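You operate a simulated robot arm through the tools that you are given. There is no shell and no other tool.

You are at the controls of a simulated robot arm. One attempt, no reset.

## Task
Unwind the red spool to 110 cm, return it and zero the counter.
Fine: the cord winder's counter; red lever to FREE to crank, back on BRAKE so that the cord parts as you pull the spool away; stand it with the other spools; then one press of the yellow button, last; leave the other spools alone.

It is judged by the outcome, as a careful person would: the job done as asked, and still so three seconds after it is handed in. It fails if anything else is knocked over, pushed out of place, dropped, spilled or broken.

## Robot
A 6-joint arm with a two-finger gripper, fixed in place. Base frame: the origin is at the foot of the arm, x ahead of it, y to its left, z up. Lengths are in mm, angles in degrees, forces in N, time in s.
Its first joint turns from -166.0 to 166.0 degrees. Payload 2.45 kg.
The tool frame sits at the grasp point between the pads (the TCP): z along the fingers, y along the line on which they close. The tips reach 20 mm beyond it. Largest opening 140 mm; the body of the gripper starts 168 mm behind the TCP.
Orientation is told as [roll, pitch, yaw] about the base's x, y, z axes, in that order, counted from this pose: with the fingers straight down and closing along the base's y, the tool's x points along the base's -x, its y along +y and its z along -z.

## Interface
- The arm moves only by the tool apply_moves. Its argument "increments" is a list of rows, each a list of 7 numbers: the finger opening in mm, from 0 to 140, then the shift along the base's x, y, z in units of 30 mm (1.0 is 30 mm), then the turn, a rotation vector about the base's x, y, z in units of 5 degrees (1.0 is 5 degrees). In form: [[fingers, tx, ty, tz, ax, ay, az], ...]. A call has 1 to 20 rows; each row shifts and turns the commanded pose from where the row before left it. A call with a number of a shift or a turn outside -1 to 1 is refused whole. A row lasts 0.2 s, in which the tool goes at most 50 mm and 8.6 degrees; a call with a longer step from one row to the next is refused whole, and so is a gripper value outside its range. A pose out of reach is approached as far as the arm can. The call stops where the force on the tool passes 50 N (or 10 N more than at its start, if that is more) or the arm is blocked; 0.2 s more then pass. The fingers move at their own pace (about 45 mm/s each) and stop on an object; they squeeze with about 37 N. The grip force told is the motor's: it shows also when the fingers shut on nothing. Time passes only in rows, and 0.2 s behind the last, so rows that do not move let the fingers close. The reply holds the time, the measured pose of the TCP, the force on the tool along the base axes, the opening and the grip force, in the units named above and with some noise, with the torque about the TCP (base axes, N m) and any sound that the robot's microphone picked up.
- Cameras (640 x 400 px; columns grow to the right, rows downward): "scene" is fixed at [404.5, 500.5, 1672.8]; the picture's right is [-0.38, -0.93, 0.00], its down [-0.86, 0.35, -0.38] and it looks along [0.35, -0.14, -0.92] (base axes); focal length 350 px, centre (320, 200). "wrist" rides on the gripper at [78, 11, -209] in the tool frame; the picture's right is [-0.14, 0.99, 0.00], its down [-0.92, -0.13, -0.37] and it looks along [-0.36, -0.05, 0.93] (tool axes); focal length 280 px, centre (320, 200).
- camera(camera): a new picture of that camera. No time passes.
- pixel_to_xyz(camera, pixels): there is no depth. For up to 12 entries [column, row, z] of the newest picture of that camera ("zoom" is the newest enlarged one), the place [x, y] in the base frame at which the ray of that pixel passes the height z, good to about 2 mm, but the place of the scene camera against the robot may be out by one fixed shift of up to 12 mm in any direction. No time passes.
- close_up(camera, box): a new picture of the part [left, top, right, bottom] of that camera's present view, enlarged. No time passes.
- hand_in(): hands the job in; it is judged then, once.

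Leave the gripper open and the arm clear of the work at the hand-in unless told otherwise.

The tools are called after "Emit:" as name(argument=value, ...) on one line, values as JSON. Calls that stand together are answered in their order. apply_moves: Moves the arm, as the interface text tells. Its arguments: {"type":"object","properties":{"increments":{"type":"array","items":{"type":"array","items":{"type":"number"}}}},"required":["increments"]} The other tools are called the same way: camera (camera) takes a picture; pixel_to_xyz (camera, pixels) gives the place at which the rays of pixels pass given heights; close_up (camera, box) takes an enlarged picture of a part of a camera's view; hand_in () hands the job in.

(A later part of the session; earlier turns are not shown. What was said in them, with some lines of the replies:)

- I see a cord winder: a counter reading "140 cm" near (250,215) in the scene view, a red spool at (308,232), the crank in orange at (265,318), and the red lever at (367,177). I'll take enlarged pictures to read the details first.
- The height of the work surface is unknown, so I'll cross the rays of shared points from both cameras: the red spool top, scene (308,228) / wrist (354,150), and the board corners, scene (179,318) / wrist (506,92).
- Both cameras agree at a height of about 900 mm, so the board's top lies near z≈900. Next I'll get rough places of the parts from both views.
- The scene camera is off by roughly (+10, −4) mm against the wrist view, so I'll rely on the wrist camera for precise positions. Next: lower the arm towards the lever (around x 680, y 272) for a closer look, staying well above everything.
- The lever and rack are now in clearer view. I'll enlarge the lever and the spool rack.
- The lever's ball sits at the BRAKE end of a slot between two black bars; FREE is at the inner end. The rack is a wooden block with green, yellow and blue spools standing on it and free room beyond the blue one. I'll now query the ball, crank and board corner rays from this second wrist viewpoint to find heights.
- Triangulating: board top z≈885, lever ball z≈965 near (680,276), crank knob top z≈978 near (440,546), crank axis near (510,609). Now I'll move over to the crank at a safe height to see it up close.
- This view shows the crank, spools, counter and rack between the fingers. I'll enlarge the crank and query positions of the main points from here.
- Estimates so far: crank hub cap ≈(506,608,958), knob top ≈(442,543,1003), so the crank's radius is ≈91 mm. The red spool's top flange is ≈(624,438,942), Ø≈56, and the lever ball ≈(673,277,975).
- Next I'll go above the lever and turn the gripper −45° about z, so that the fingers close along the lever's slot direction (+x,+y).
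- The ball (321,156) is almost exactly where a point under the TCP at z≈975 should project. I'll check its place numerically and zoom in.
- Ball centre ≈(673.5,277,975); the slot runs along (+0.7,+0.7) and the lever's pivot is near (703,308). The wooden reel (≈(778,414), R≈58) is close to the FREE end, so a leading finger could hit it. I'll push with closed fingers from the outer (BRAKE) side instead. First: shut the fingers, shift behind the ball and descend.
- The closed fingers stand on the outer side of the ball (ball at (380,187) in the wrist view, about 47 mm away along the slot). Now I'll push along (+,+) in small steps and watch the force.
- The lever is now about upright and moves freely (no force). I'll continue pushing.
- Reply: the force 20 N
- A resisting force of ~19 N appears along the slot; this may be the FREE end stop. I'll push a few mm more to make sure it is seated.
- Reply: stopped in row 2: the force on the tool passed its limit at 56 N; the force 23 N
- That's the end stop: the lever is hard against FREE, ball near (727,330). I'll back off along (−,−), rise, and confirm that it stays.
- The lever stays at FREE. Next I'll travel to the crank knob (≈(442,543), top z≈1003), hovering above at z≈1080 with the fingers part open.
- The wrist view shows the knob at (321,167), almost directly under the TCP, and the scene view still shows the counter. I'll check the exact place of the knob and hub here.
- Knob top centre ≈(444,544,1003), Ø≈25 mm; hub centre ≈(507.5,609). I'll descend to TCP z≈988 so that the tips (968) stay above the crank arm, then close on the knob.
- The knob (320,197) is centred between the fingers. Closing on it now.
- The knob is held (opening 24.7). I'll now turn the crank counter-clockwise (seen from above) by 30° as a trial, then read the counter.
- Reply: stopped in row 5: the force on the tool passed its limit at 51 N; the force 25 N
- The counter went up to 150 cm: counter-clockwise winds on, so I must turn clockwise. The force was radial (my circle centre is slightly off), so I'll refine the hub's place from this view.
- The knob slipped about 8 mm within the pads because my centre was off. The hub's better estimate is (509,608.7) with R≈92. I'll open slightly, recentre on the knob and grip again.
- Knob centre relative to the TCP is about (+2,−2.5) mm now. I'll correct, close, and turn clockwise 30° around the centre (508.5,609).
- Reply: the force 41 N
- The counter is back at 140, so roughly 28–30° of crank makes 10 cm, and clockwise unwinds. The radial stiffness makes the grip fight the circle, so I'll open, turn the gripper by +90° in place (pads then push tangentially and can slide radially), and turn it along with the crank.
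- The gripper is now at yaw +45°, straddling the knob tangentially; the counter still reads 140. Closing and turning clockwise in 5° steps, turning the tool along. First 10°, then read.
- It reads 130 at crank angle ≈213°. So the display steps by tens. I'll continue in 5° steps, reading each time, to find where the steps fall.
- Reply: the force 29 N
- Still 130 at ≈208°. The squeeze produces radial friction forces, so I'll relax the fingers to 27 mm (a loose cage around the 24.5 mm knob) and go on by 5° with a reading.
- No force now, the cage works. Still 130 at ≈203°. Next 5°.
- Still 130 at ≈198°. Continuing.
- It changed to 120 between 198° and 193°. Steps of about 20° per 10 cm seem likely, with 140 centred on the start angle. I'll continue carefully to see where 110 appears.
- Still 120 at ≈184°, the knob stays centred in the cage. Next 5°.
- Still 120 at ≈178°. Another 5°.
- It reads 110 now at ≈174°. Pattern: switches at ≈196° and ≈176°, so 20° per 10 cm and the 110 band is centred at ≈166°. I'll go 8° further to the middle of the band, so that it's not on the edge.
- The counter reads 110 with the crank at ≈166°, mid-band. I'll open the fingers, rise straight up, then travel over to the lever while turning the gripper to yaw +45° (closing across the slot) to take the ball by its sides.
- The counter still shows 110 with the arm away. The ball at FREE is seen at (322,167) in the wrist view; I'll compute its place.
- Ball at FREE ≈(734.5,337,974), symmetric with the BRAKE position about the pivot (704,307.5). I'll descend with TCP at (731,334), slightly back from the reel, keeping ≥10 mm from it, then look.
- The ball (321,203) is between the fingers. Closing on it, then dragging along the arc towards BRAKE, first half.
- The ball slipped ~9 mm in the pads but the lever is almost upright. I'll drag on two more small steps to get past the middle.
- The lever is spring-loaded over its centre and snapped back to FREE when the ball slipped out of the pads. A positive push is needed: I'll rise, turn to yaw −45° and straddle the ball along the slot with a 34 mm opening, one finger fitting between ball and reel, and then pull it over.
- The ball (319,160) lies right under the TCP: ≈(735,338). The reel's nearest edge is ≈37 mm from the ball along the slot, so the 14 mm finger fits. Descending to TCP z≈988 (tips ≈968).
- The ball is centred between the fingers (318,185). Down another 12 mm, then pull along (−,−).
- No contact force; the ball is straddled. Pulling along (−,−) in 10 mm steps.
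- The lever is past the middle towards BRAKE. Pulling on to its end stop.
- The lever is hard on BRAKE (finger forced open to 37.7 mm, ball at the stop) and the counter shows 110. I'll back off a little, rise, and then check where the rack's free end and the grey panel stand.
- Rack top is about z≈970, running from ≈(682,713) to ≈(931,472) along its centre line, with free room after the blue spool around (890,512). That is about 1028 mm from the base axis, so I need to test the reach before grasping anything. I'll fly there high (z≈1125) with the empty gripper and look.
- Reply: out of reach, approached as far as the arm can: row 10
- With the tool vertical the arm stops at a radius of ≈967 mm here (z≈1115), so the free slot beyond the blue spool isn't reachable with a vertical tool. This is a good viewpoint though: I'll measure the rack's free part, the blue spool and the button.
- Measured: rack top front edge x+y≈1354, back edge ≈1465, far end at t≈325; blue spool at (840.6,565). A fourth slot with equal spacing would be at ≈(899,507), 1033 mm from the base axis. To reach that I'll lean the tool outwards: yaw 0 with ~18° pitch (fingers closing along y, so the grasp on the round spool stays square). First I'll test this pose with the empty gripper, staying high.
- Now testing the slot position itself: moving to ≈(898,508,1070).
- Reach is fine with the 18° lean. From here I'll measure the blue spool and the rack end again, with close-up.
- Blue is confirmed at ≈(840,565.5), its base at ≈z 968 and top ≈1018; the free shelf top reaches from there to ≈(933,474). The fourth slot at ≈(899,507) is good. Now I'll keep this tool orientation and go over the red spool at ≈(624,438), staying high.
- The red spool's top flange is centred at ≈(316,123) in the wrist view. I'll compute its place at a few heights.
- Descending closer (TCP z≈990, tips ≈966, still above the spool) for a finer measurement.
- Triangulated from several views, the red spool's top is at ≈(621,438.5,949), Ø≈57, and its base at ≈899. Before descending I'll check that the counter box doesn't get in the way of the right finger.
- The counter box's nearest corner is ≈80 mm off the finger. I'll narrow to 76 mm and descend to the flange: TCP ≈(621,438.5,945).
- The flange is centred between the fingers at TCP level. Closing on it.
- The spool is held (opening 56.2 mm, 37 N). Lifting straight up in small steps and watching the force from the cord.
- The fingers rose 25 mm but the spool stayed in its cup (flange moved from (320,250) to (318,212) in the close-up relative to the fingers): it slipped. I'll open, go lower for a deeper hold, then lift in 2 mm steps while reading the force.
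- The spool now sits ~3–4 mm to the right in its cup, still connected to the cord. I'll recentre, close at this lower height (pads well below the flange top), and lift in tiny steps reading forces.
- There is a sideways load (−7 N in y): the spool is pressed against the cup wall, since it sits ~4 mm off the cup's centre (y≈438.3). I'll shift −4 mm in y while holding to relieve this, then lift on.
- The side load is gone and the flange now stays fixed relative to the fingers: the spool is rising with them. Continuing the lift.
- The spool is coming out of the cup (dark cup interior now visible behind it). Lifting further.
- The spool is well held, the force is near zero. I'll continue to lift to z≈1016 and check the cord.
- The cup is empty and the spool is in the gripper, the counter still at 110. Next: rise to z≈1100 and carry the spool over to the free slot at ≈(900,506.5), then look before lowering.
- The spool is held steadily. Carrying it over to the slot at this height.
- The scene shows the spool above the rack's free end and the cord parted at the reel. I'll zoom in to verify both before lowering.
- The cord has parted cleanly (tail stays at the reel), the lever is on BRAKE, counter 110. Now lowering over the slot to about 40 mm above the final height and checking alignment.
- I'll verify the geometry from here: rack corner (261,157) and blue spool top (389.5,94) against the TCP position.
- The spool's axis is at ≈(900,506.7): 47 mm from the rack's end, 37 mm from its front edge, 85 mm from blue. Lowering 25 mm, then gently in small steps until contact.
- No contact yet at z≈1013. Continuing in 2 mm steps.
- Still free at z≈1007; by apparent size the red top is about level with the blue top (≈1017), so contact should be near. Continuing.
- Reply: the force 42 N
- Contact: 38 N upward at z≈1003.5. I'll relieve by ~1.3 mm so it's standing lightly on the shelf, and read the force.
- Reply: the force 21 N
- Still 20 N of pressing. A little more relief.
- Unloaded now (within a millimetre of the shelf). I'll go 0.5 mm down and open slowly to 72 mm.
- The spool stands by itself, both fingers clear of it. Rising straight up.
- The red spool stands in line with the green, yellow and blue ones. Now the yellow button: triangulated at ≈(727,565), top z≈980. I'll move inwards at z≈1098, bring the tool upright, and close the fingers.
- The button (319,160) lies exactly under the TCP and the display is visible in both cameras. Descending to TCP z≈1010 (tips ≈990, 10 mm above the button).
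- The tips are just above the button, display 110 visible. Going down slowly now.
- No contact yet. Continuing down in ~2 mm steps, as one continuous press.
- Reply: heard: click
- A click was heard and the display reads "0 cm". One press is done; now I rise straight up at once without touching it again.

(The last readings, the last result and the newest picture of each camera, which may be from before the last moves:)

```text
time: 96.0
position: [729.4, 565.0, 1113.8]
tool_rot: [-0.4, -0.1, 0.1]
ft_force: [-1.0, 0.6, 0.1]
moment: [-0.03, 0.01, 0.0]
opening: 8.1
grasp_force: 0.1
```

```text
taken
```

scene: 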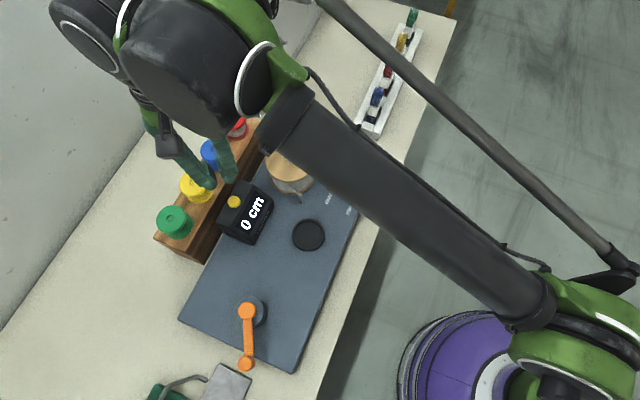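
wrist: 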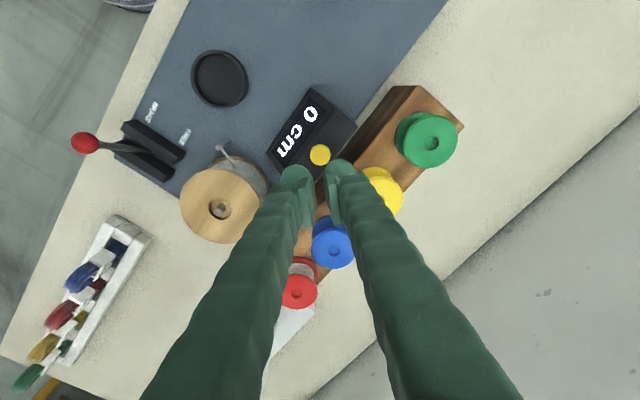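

Everything reads zero and all spools stand. I'll raise the arm, open the gripper and move it back clear of the work, near its starting pose.

Emit:
apply_moves(increments=[[8, 0, 0, 1, 0, 0, 0], [8, 0, 0, 1, 0, 0, 0], [30, -0.3, -0.4, 1, 0, 0, 0], [60, -0.6, -0.8, 0.9, 0, 0, 0], [100, -0.6, -0.8, 0.9, 0, 0, 0], [140, -0.6, -0.8, 0.9, 0, 0, 0], [140, -0.6, -0.8, 0.5, 0, 0, 0], [140, -0.6, -0.8, 0, 0, 0, 0], [140, -0.6, -0.8, 0, 0, 0, 0], [140, -0.6, -0.8, 0, 0, 0, 0], [140, -0.6, -0.8, 0, 0, 0, 0], [140, 0, 0, 0, 0, 0, 0], [140, 0, 0, 0, 0, 0, 0], [140, 0, 0, 0, 0, 0, 0]])

Emit:
camera(camera="wrist")

Emit:
camera(camera="scene")

Emit:
close_up(camera="scene", box=[145, 90, 385, 270])

```text
time: 99.0
position: [571.8, 357.9, 1280.8]
tool_rot: [-0.3, -0.1, 0.1]
ft_force: [0.5, -0.2, -0.3]
moment: [-0.02, -0.03, 0.0]
opening: 140.1
grasp_force: 0.0
out of reach, approached as far as the arm can: row 2, 3
```

```text
taken
```

wrist: 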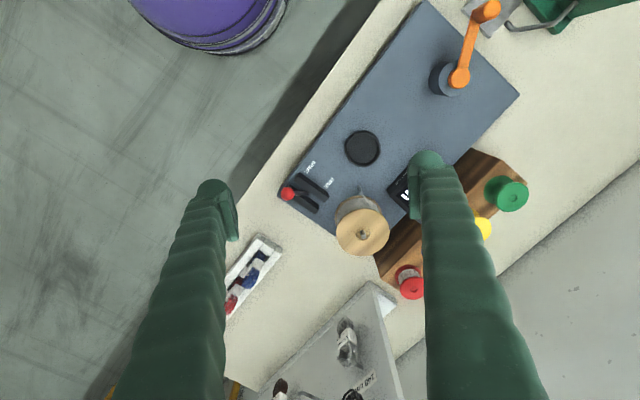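

```text
taken
```

scene: 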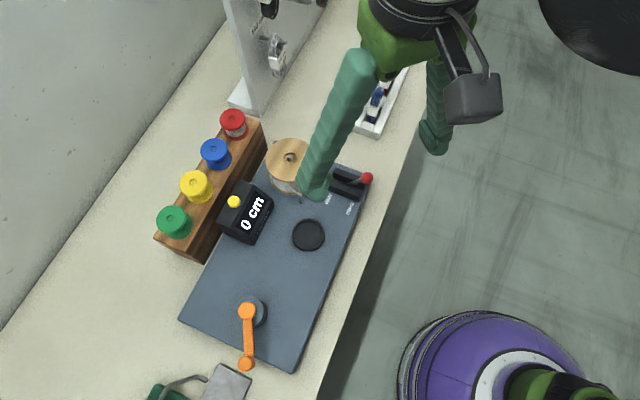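

```text
2.22 times, centred on (265, 180) of scene
```

zoom: 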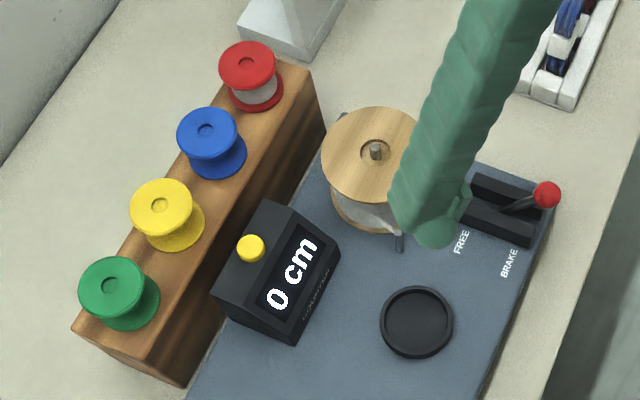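

The final check: counter at 0 cm, lever on BRAKE, red spool standing in line with the untouched green, yellow and blue spools, cord parted at the reel, gripper open and clear. Handing in.

Emit:
hand_in()

```text
The job is handed in.
```

The job is handed in. The red spool was unwound to 110 cm, now stands on the rack with the others, and the counter reads 0 cm.

- **Unwinding:** My first trial turn went the wrong way and wound the spool up to 150 cm. I turned it back and stopped in the middle of the 110 range, because the counter only shows tens.
- **Lever and cord:** On the way back to BRAKE the lever slipped from the fingers and sprang to FREE. The second pull seated it, and the counter stayed at 110. The cord had parted by the time I had carried the spool to the rack.
- **Spool:** The first lift slipped and the spool stayed in its cup; the second held. It stands in line after the blue one. I did not touch the other spools.
- **Button:** I pressed it once, last, and heard one click.

The arm is back near its starting pose with the gripper open. The hand-in gave no verdict, so I don't know how it was judged.
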